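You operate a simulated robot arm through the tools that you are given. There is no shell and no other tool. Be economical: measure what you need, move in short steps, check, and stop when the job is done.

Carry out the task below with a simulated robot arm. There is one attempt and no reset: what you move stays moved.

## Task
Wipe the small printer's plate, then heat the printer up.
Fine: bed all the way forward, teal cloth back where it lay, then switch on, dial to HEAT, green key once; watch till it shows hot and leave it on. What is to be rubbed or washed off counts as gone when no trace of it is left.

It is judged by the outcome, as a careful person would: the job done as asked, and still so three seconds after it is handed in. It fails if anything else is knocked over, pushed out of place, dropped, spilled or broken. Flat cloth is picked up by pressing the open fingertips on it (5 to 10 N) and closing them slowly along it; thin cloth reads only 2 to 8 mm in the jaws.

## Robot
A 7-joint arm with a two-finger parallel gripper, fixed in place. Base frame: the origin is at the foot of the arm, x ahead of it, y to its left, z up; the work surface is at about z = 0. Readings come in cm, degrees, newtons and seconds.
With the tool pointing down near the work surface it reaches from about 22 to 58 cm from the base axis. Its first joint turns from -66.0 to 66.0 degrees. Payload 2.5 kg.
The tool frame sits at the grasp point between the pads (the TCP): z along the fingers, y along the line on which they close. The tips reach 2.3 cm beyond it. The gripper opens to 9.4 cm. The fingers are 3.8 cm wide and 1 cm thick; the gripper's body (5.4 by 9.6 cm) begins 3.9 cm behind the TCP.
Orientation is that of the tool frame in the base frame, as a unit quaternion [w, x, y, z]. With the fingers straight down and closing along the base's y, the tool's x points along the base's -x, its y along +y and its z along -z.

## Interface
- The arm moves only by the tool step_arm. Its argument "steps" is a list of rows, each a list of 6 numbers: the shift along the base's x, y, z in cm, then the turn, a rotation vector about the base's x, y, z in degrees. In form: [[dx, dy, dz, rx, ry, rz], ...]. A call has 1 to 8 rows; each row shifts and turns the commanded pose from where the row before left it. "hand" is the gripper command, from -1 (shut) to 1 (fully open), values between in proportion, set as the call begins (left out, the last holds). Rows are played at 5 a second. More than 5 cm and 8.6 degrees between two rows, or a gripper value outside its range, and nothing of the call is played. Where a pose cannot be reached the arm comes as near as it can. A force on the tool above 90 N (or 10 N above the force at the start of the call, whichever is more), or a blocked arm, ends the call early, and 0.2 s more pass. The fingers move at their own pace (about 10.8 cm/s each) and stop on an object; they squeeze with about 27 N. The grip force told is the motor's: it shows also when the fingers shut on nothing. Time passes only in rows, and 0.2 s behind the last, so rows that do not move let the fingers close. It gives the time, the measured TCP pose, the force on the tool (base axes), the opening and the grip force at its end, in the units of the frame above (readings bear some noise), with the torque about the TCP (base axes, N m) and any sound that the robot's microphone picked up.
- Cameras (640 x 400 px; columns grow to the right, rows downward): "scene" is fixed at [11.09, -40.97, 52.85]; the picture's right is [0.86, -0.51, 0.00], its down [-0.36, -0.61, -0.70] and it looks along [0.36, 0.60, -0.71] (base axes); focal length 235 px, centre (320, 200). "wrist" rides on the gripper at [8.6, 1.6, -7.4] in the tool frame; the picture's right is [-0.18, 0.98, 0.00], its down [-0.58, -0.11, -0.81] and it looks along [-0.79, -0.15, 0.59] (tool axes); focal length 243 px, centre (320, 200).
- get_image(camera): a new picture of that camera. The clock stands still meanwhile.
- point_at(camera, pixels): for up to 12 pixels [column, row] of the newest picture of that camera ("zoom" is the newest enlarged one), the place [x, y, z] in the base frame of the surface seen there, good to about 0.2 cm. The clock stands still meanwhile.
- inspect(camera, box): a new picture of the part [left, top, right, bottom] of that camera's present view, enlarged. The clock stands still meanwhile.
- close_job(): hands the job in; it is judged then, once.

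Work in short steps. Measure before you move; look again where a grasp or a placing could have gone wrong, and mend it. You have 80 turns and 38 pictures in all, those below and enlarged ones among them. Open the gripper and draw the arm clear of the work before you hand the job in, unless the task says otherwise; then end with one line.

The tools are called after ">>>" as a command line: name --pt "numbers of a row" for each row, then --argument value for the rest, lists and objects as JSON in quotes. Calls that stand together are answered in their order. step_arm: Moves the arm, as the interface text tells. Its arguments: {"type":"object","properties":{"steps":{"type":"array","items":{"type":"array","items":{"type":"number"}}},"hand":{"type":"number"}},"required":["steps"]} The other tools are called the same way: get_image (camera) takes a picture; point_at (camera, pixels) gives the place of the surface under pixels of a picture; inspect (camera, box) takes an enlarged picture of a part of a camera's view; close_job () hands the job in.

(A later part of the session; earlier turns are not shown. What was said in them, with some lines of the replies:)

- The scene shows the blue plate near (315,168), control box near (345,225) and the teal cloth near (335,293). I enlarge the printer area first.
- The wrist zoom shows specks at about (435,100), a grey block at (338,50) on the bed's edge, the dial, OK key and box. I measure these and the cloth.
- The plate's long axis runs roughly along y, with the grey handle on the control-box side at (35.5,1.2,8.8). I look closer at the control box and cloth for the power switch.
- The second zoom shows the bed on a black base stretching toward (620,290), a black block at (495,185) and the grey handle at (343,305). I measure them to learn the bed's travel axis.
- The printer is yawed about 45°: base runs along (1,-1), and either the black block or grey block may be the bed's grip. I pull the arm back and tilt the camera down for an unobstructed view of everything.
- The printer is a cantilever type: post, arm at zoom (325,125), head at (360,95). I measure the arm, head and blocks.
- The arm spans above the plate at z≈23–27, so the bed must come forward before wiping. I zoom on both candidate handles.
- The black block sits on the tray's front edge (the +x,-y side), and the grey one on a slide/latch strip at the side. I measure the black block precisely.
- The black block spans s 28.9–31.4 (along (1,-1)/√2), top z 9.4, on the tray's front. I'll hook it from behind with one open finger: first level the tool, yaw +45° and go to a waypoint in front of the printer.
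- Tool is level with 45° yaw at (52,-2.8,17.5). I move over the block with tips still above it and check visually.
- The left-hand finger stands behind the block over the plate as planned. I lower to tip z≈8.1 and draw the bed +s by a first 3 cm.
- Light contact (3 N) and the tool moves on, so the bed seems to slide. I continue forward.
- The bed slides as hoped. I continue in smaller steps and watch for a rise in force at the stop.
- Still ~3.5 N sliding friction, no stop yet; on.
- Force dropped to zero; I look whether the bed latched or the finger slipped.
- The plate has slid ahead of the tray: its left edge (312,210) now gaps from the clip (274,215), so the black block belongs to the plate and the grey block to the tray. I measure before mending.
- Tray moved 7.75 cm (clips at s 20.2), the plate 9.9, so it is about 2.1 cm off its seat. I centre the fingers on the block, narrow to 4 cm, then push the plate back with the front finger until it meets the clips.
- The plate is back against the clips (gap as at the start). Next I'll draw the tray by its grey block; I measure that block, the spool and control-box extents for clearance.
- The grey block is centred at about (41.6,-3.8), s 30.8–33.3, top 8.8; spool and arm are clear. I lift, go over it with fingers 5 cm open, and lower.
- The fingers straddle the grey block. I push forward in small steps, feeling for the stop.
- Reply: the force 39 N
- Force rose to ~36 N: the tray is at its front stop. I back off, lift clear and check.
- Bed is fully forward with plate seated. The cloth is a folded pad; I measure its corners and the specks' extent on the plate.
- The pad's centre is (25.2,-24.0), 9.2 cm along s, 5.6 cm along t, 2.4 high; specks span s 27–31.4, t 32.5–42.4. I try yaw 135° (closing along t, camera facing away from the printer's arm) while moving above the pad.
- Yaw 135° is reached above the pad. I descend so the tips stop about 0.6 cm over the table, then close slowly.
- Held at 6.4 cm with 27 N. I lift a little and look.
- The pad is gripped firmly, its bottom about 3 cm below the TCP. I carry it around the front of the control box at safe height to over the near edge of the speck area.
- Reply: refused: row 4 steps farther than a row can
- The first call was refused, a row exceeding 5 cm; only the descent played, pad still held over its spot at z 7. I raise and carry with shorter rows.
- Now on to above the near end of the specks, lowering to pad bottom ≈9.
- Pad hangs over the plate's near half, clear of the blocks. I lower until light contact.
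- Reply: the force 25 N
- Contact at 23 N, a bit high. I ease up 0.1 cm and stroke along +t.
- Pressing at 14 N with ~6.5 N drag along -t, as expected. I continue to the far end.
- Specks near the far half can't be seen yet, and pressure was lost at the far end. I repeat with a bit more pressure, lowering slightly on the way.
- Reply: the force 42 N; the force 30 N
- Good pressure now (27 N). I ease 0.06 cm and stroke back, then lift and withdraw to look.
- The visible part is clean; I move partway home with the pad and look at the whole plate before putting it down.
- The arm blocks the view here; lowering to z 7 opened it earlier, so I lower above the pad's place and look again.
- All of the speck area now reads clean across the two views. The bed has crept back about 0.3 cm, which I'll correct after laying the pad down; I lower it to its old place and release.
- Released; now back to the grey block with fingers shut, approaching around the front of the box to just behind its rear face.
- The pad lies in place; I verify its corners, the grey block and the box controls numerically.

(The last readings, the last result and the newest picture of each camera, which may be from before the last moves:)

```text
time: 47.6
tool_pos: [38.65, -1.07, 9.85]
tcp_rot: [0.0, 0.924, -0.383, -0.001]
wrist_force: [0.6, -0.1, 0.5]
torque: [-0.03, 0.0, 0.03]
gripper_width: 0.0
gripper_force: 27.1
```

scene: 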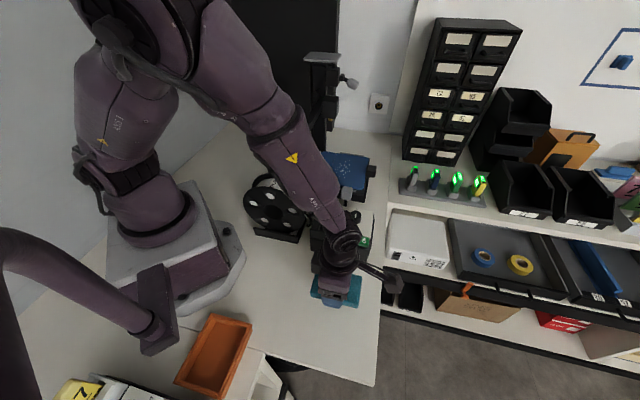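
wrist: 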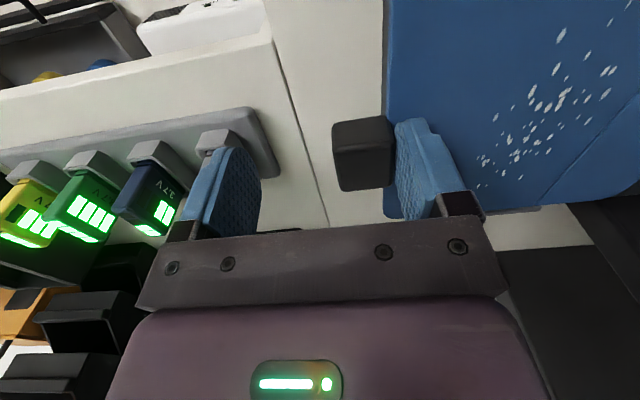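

The pad is back within measuring error. I push the grey block forward to its stop again.

>>> step_arm --pt "0.3 -0.3 0 0 0 0" --pt "0.3 -0.3 0 0 0 0" --pt "0.15 -0.15 0 0 0 0" --pt "0.1 -0.1 0 0 0 0"

>>> step_arm --pt "0.1 -0.1 0 0 0 0" --pt "0.1 -0.1 0 0 0 0" --pt "0 0 0 0 0 0"

```text
time: 48.6
tool_pos: [39.44, -1.67, 9.8]
tcp_rot: [0.0, 0.924, -0.381, -0.003]
wrist_force: [-22.9, 15.9, 9.0]
torque: [0.02, 0.1, -0.16]
gripper_width: 0.0
gripper_force: 27.5
```

```text
time: 49.4
tool_pos: [39.59, -1.78, 9.83]
tcp_rot: [-0.001, 0.925, -0.38, -0.006]
wrist_force: [-33.6, 31.3, 15.3]
torque: [-0.04, 0.28, -0.12]
gripper_width: 0.01
gripper_force: 27.3
```

Firmly at the stop (46 N). I back off, lift and withdraw, then view the control box.

>>> step_arm --pt "-0.5 0.5 0 0 0 0" --pt "-0.3 0.3 0 0 0 0" --pt "0 0 3 0 0 0" --pt "0 0 4 0 0 0" --pt "2 -4 2 0 0 0" --pt "3 -3 0 0 0 0" --pt "3 -3 0 0 0 0" --pt "3 -3 0 0 0 0"

>>> inspect --camera "scene" --box '[308, 195, 383, 255]'

```text
time: 51.2
tool_pos: [50.09, -14.32, 18.95]
tcp_rot: [0.0, 0.924, -0.382, -0.001]
wrist_force: [-0.1, -0.1, 0.4]
torque: [0.0, 0.02, -0.01]
gripper_width: 0.0
gripper_force: 27.1
```

```text
6.67 times, centred on (346, 225) of scene
```

zoom: 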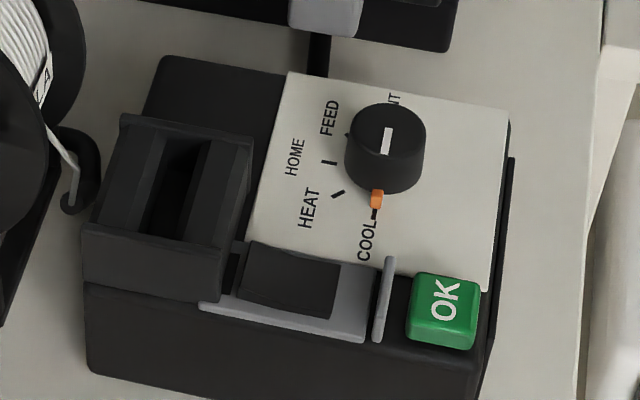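

I measure the rocker's heights, dial ring marks and key.

>>> point_at --camera "zoom" --pixels '[[252, 250], [247, 285], [335, 268], [328, 305], [290, 275], [310, 310], [355, 285], [355, 325], [215, 300], [232, 270], [388, 262], [382, 330]]'

>>> point_at --camera "zoom" --pixels '[[375, 213], [338, 194], [329, 162], [377, 196], [388, 112], [388, 155], [350, 125], [423, 135], [416, 285], [475, 290], [410, 325], [390, 98]]'

```text
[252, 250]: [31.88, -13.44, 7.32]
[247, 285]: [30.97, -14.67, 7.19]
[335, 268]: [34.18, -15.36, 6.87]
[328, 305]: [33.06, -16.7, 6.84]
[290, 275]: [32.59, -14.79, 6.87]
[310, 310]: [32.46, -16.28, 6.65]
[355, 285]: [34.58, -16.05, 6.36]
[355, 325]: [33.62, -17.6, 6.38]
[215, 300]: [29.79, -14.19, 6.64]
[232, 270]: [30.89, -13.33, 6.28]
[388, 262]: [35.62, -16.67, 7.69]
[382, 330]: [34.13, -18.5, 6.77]
```

```text
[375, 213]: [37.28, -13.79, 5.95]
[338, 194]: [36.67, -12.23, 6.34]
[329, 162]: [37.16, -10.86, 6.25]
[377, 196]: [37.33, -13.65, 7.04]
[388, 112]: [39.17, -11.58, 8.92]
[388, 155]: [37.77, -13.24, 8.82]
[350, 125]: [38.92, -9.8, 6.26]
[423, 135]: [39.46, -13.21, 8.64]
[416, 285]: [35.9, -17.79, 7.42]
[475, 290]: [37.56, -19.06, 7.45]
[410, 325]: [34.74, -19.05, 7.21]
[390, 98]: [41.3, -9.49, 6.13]
```

The rocker's hood-side end is raised (z 7.3 vs 6.9), so pressing at about (31.7,-14.2) switches it. The dial's marks sit 45° apart (COOL 225°, HEAT 180°) about (38.6,-12.4). I turn the tool back to yaw 45° and go above the rocker.

>>> step_arm --pt "-2 0 0 0 0 -8" --pt "-2 0 0 0 0 -8" --pt "-2 0 0 0 0 -8" --pt "-2 0 0 0 0 -8" --pt "-2 0 0 0 0 -8" --pt "-2 0 0 0 0 -8" --pt "-2 0 0 0 0 -8" --pt "-2 0 0 0 0 -8"

>>> step_arm --pt "-1 0.1 -1 0 0 -8" --pt "-1 0 -1 0 0 -8" --pt "-0.38 0 -2 0 0 -8" --pt "0 0 -2.5 0 0 -2" --pt "0 0 0 0 0 0"

```text
time: 53.0
tool_pos: [33.91, -14.47, 18.95]
tcp_rot: [0.0, -0.58, 0.815, 0.0]
wrist_force: [0.0, 0.2, 0.7]
torque: [0.0, 0.03, -0.03]
gripper_width: 0.0
gripper_force: 27.4
```

```text
time: 54.2
tool_pos: [31.49, -14.39, 12.46]
tcp_rot: [0.001, -0.382, 0.924, 0.001]
wrist_force: [0.1, 0.5, 0.7]
torque: [-0.02, 0.01, -0.02]
gripper_width: 0.0
gripper_force: 26.9
```

Above the rocker; I shift slightly, lower to just above it and check the alignment.

>>> step_arm --pt "0.2 0.2 -1 0 0 0" --pt "0 0 -1.5 0 0 0" --pt "0 0 0 0 0 0"

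>>> inspect --camera "scene" --box '[300, 190, 390, 260]'

```text
time: 55.0
tool_pos: [31.71, -14.09, 9.83]
tcp_rot: [0.0, -0.383, 0.924, 0.0]
wrist_force: [-0.5, -0.4, -0.6]
torque: [-0.03, 0.01, 0.01]
gripper_width: 0.02
gripper_force: 27.2
```

```text
5.71 times, centred on (345, 225) of scene
```

zoom: 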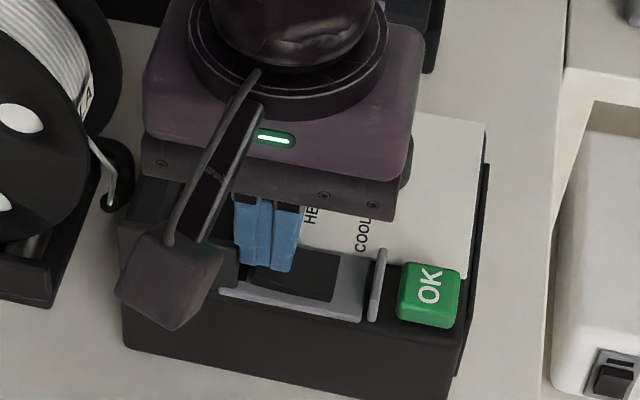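

The tips sit over the raised end, clear of the hood. I press down in small steps and listen for a click.

>>> step_arm --pt "0 0 -0.2 0 0 0" --pt "0 0 -0.2 0 0 0" --pt "0 0 -0.15 0 0 0" --pt "0 0 -0.15 0 0 0"

```text
time: 56.0
tool_pos: [31.83, -13.98, 9.28]
tcp_rot: [-0.001, -0.382, 0.924, 0.0]
wrist_force: [-3.2, 3.7, 8.7]
torque: [0.01, 0.07, 0.02]
gripper_width: 0.0
gripper_force: 27.8
heard: click
```

A click was heard. I lift straight up and look at the rocker and display.

>>> step_arm --pt "0 0 2 0 0 0" --pt "0 0 3 0 0 0" --pt "2 0.5 3 0 0 0" --pt "4 1 0 0 0 0" --pt "4 1 0 0 0 0" --pt "4 1 0 0 0 0"

>>> inspect --camera "scene" --box '[308, 195, 383, 255]'

```text
time: 57.4
tool_pos: [45.81, -10.54, 17.41]
tcp_rot: [0.0, -0.383, 0.924, 0.0]
wrist_force: [0.3, 0.5, 0.0]
torque: [0.0, -0.01, -0.02]
gripper_width: 0.0
gripper_force: 27.3
```

```text
6.67 times, centred on (346, 225) of scene
```

zoom: 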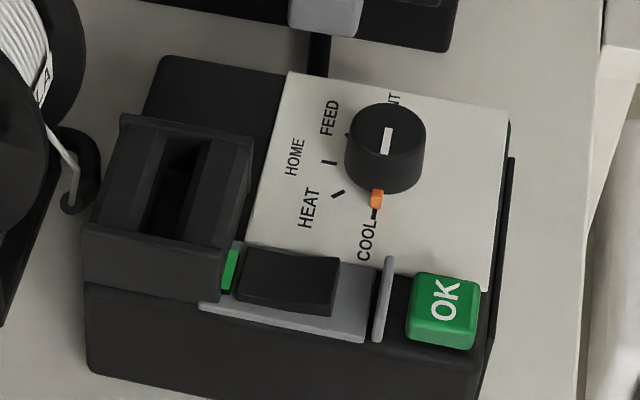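

The power lamp at (230,270) is green: on. Now I open to 5 cm, go over the dial at (38.55,-12.4) and lower around it.

>>> step_arm --pt "-3.6 -0.9 0 0 0 0" --pt "-3.65 -1 0 0 0 0" --pt "0 0 -3 0 0 0" --pt "0 0 -2.5 0 0 0" --pt "0 0 -1.5 0 0 0" --pt "0 0 -1.2 0 0 0" --pt "0 0 0 0 0 0" --hand 0.1

>>> step_arm --pt "0 0 0 0 0 0" --pt "0 0 0 0 0 0" --hand -0.4

```text
time: 59.0
tool_pos: [38.63, -12.59, 8.96]
tcp_rot: [0.0, -0.383, 0.924, -0.001]
wrist_force: [-0.7, 0.7, -0.6]
torque: [0.01, -0.01, -0.02]
gripper_width: 5.16
gripper_force: 0.1
```

```text
time: 59.6
tool_pos: [38.55, -12.53, 9.03]
tcp_rot: [0.0, -0.383, 0.924, 0.001]
wrist_force: [-5.9, 4.7, 2.3]
torque: [-0.33, -0.25, -0.06]
gripper_width: 2.98
gripper_force: 45.3
```

The dial is held (2.98 cm) with a small side force; I ease 0.1 cm along it and turn -45° (clockwise from above).

>>> step_arm --pt "-0.1 0.1 0 0 0 0" --pt "0 0 0 0 0 -7.5" --pt "0 0 0 0 0 -7.5" --pt "0 0 0 0 0 -7.5" --pt "0 0 0 0 0 -7.5" --pt "0 0 0 0 0 -7.5" --pt "0 0 0 0 0 -7.5" --pt "0 0 0 0 0 0"

```text
time: 61.4
tool_pos: [38.45, -12.42, 9.07]
tcp_rot: [0.002, 0.002, 1.0, 0.0]
wrist_force: [10.3, 3.9, -13.5]
torque: [-0.52, -1.25, 0.02]
gripper_width: 2.99
gripper_force: 44.8
```

Turned 45° with low axial torque. I open, rise and check the pointer.

>>> step_arm --pt "0 0 0 0 0 0" --pt "0 0 0 0 0 0" --pt "0 0 3 0 0 0" --pt "0 0 4 0 0 0" --pt "3 3.5 1 0 0 0" --pt "3 3.5 0 0 0 0" --hand 0.1

>>> inspect --camera "scene" --box '[308, 195, 383, 255]'

```text
time: 62.8
tool_pos: [44.56, -5.44, 16.91]
tcp_rot: [0.0, 0.0, 1.0, 0.0]
wrist_force: [0.4, 0.9, -0.7]
torque: [-0.01, -0.04, 0.04]
gripper_width: 5.16
gripper_force: 0.1
```

```text
6.67 times, centred on (346, 225) of scene
```

zoom: 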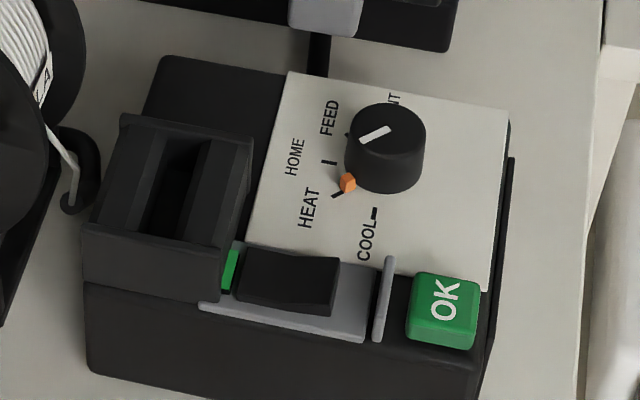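

The pointer is at HEAT. Next the green key: centre (36.15,-19.05), top 7.45; with yaw 45° shut fingertips clear the guard. I go above it.

>>> step_arm --pt "-1.4 -2.3 0 0 0 7.5" --pt "-1.4 -2.3 0 0 0 7.5" --pt "-1.4 -2.3 0 0 0 7.5" --pt "-1.4 -2.3 0 0 0 7.5" --pt "-1.4 -2.3 0 0 0 7.5" --pt "-1.41 -2.1 0 0 0 7.5" --pt "0 0 -3 0 0 0" --pt "0 0 0 0 0 0" --hand -1

>>> step_arm --pt "0 0 -2 0 0 0" --pt "0 0 -1.6 0 0 0" --pt "0 0 0 0 0 0"

```text
time: 64.6
tool_pos: [36.09, -19.01, 14.08]
tcp_rot: [0.0, -0.384, 0.924, -0.001]
wrist_force: [-0.5, 0.1, -0.6]
torque: [-0.01, 0.01, 0.02]
gripper_width: 0.0
gripper_force: 27.2
```

```text
time: 65.4
tool_pos: [36.11, -19.06, 10.33]
tcp_rot: [0.0, -0.383, 0.924, 0.0]
wrist_force: [-0.4, -0.1, -0.2]
torque: [0.03, -0.01, 0.0]
gripper_width: 0.01
gripper_force: 27.1
```

Tips are about 0.5 cm over the key. I press down once in small steps.

>>> step_arm --pt "0 0 -0.3 0 0 0" --pt "0 0 -0.2 0 0 0" --pt "0 0 -0.2 0 0 0" --pt "0 0 -0.1 0 0 0"

```text
time: 66.4
tool_pos: [36.01, -19.04, 9.81]
tcp_rot: [0.0, -0.383, 0.924, 0.0]
wrist_force: [-0.3, 0.8, 0.2]
torque: [0.05, -0.02, -0.01]
gripper_width: 0.0
gripper_force: 26.3
```

No contact yet; a little further.

>>> step_arm --pt "0 0 -0.1 0 0 0" --pt "0 0 -0.1 0 0 0" --pt "0 0 0 0 0 0"

```text
time: 67.2
tool_pos: [36.03, -18.97, 9.43]
tcp_rot: [0.0, -0.383, 0.924, 0.0]
wrist_force: [0.4, 0.7, 0.3]
torque: [0.02, -0.01, -0.03]
gripper_width: 0.0
gripper_force: 27.0
```

Still no force (tips ≈7.1); I go on in 0.1 cm steps until a click.

>>> step_arm --pt "0 0 -0.1 0 0 0" --pt "0 0 -0.1 0 0 0" --pt "0 0 0 0 0 0"

```text
time: 68.0
tool_pos: [35.95, -19.07, 9.43]
tcp_rot: [0.0, -0.382, 0.924, 0.0]
wrist_force: [0.1, -0.1, 2.5]
torque: [0.02, 0.03, 0.0]
gripper_width: 0.0
gripper_force: 27.3
heard: click
```

A click: key pressed once. I rise straight up, then turn to yaw 135° with open fingers so the wrist camera looks into the display hood.

>>> step_arm --pt "0 0 2 0 0 0" --pt "0 0 4 0 0 0" --pt "0 0 2 0 0 8" --pt "0 0 0 0 0 8" --pt "0 0 0 0 0 8" --pt "0 0 0 0 0 8" --pt "0 0 0 0 0 8" --pt "0 0 0 0 0 8"

>>> step_arm --pt "0 0 0 0 0 8" --pt "0 0 0 0 0 8" --pt "0 0 0 0 0 8" --pt "0 0 0 0 0 8" --pt "0 0 0 0 0 8" --pt "0 0 0 0 0 2" --pt "0 0 0 0 0 0" --hand 1

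>>> get_image --camera "wrist"

```text
time: 69.8
tool_pos: [36.07, -19.04, 17.14]
tcp_rot: [0.001, 0.725, -0.688, 0.0]
wrist_force: [-0.3, -0.5, 0.2]
torque: [-0.03, 0.02, 0.0]
gripper_width: 0.0
gripper_force: 27.2
```

```text
time: 71.4
tool_pos: [36.04, -19.03, 17.1]
tcp_rot: [0.0, 0.924, -0.382, 0.0]
wrist_force: [-0.6, 0.4, 0.2]
torque: [-0.03, -0.02, 0.03]
gripper_width: 9.37
gripper_force: 0.0
```

```text
3 pictures are left
```

wrist: 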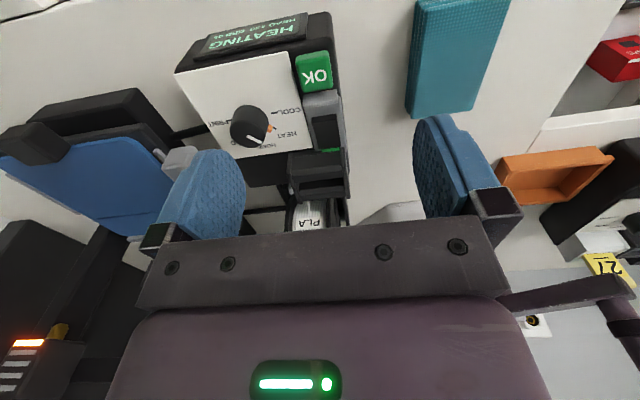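

The display reads "HEATING, HEAD 1?0 BED 45". I wait some seconds and then look again.

>>> step_arm --pt "0 0 0 0 0 0" --pt "0 0 0 0 0 0" --pt "0 0 0 0 0 0" --pt "0 0 0 0 0 0" --pt "0 0 0 0 0 0" --pt "0 0 0 0 0 0" --pt "0 0 0 0 0 0" --pt "0 0 0 0 0 0"

>>> step_arm --pt "0 0 0 0 0 0" --pt "0 0 0 0 0 0" --pt "0 0 0 0 0 0" --pt "0 0 0 0 0 0" --pt "0 0 0 0 0 0" --pt "0 0 0 0 0 0" --pt "0 0 0 0 0 0" --pt "0 0 0 0 0 0"

>>> step_arm --pt "0 0 0 0 0 0" --pt "0 0 0 0 0 0" --pt "0 0 0 0 0 0" --pt "0 0 0 0 0 0" --pt "0 0 0 0 0 0" --pt "0 0 0 0 0 0" --pt "0 0 0 0 0 0" --pt "0 0 0 0 0 0"

>>> step_arm --pt "0 0 0 0 0 0" --pt "0 0 0 0 0 0" --pt "0 0 0 0 0 0" --pt "0 0 0 0 0 0" --pt "0 0 0 0 0 0" --pt "0 0 0 0 0 0" --pt "0 0 0 0 0 0" --pt "0 0 0 0 0 0"

>>> inspect --camera "wrist" --box '[0, 0, 350, 220]'

```text
time: 73.2
tool_pos: [36.12, -19.05, 17.27]
tcp_rot: [0.0, 0.924, -0.383, 0.0]
wrist_force: [-0.5, -0.3, 0.7]
torque: [0.03, 0.02, 0.04]
gripper_width: 9.41
gripper_force: 0.0
```

```text
time: 75.0
tool_pos: [36.19, -18.97, 17.14]
tcp_rot: [0.001, 0.924, -0.383, -0.001]
wrist_force: [-0.9, -0.2, -0.1]
torque: [-0.02, -0.03, 0.01]
gripper_width: 9.4
gripper_force: 0.1
```

```text
time: 76.8
tool_pos: [36.14, -18.97, 17.32]
tcp_rot: [0.001, 0.924, -0.383, 0.0]
wrist_force: [0.2, 0.6, 0.5]
torque: [-0.01, 0.01, 0.0]
gripper_width: 9.38
gripper_force: 0.2
```

```text
time: 78.6
tool_pos: [36.0, -19.0, 17.26]
tcp_rot: [0.0, 0.924, -0.383, -0.001]
wrist_force: [-0.3, 0.0, 0.1]
torque: [0.01, 0.03, -0.04]
gripper_width: 9.4
gripper_force: 0.1
```

```text
1.82 times, centred on (175, 110) of wrist
```

zoom: 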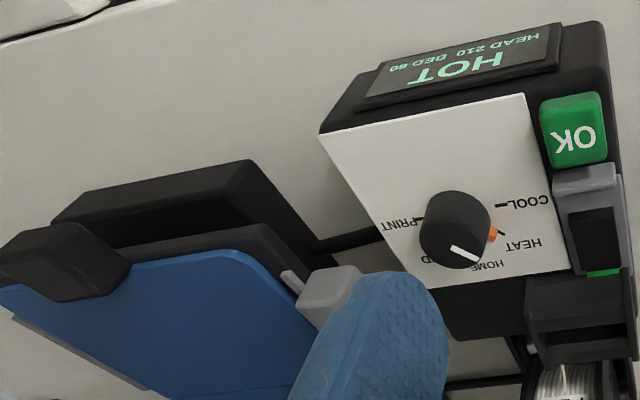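

The display shows HOT (HEAD 210, BED 60). I withdraw the arm up and away and take a last look.

>>> step_arm --pt "0 0 4 0 0 0" --pt "0 0 4 0 0 0" --pt "-2 -2 3 0 0 0" --pt "-2 -2 3 0 0 0" --pt "-2 -2 2 0 0 0" --pt "0 0 0 0 0 0"

>>> get_image --camera "scene"

```text
time: 80.0
tool_pos: [30.11, -24.84, 33.34]
tcp_rot: [0.0, 0.924, -0.383, 0.0]
wrist_force: [0.9, 0.2, 0.6]
torque: [0.01, -0.02, -0.02]
gripper_width: 9.39
gripper_force: 0.1
```

```text
1 pictures are left
```

scene: 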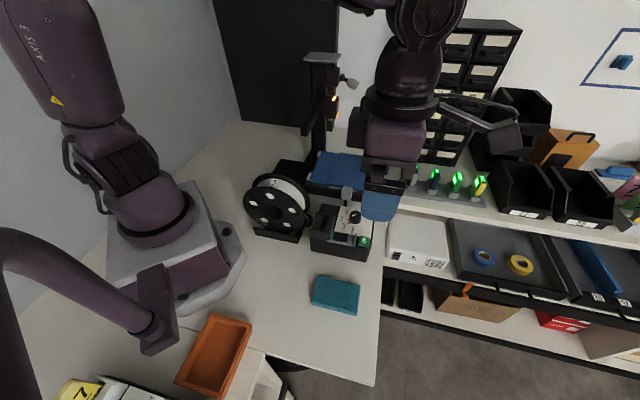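

I zoom once more on the bed to confirm its position and the seated plate.

>>> inspect --camera "scene" --box '[285, 140, 375, 200]'

>>> point_at --camera "zoom" --pixels '[[420, 318], [490, 322], [170, 240], [248, 90], [200, 270]]'

```text
6.67 times, centred on (330, 170) of scene
```

zoom: 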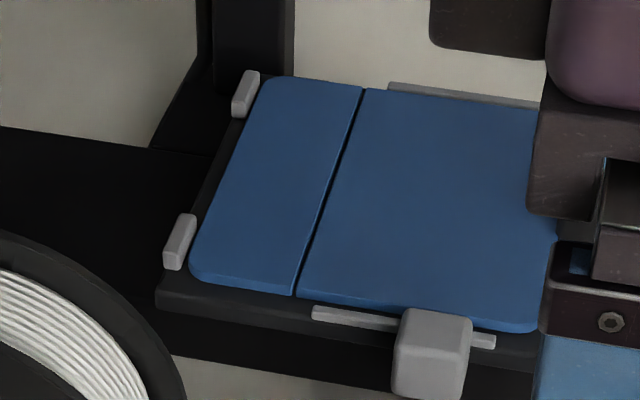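

```text
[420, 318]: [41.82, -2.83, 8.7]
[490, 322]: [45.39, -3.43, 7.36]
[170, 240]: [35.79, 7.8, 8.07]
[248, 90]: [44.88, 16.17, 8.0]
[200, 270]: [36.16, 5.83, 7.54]
```

The plate is clean and seated, the bed is at its front stop (clips at s 20.3), the pad is in place, the printer is HOT and on, and the arm is clear. I hand in.

>>> close_job

```text
The job is handed in.
```

The plate is wiped clean, the bed is fully forward, the teal cloth is back where it lay, and the printer is on, set to HEAT, and reads HOT (head 210, bed 60). While I was drawing the bed forward, the plate slid about 2 cm off its seat; I pushed it back against its clips before wiping.
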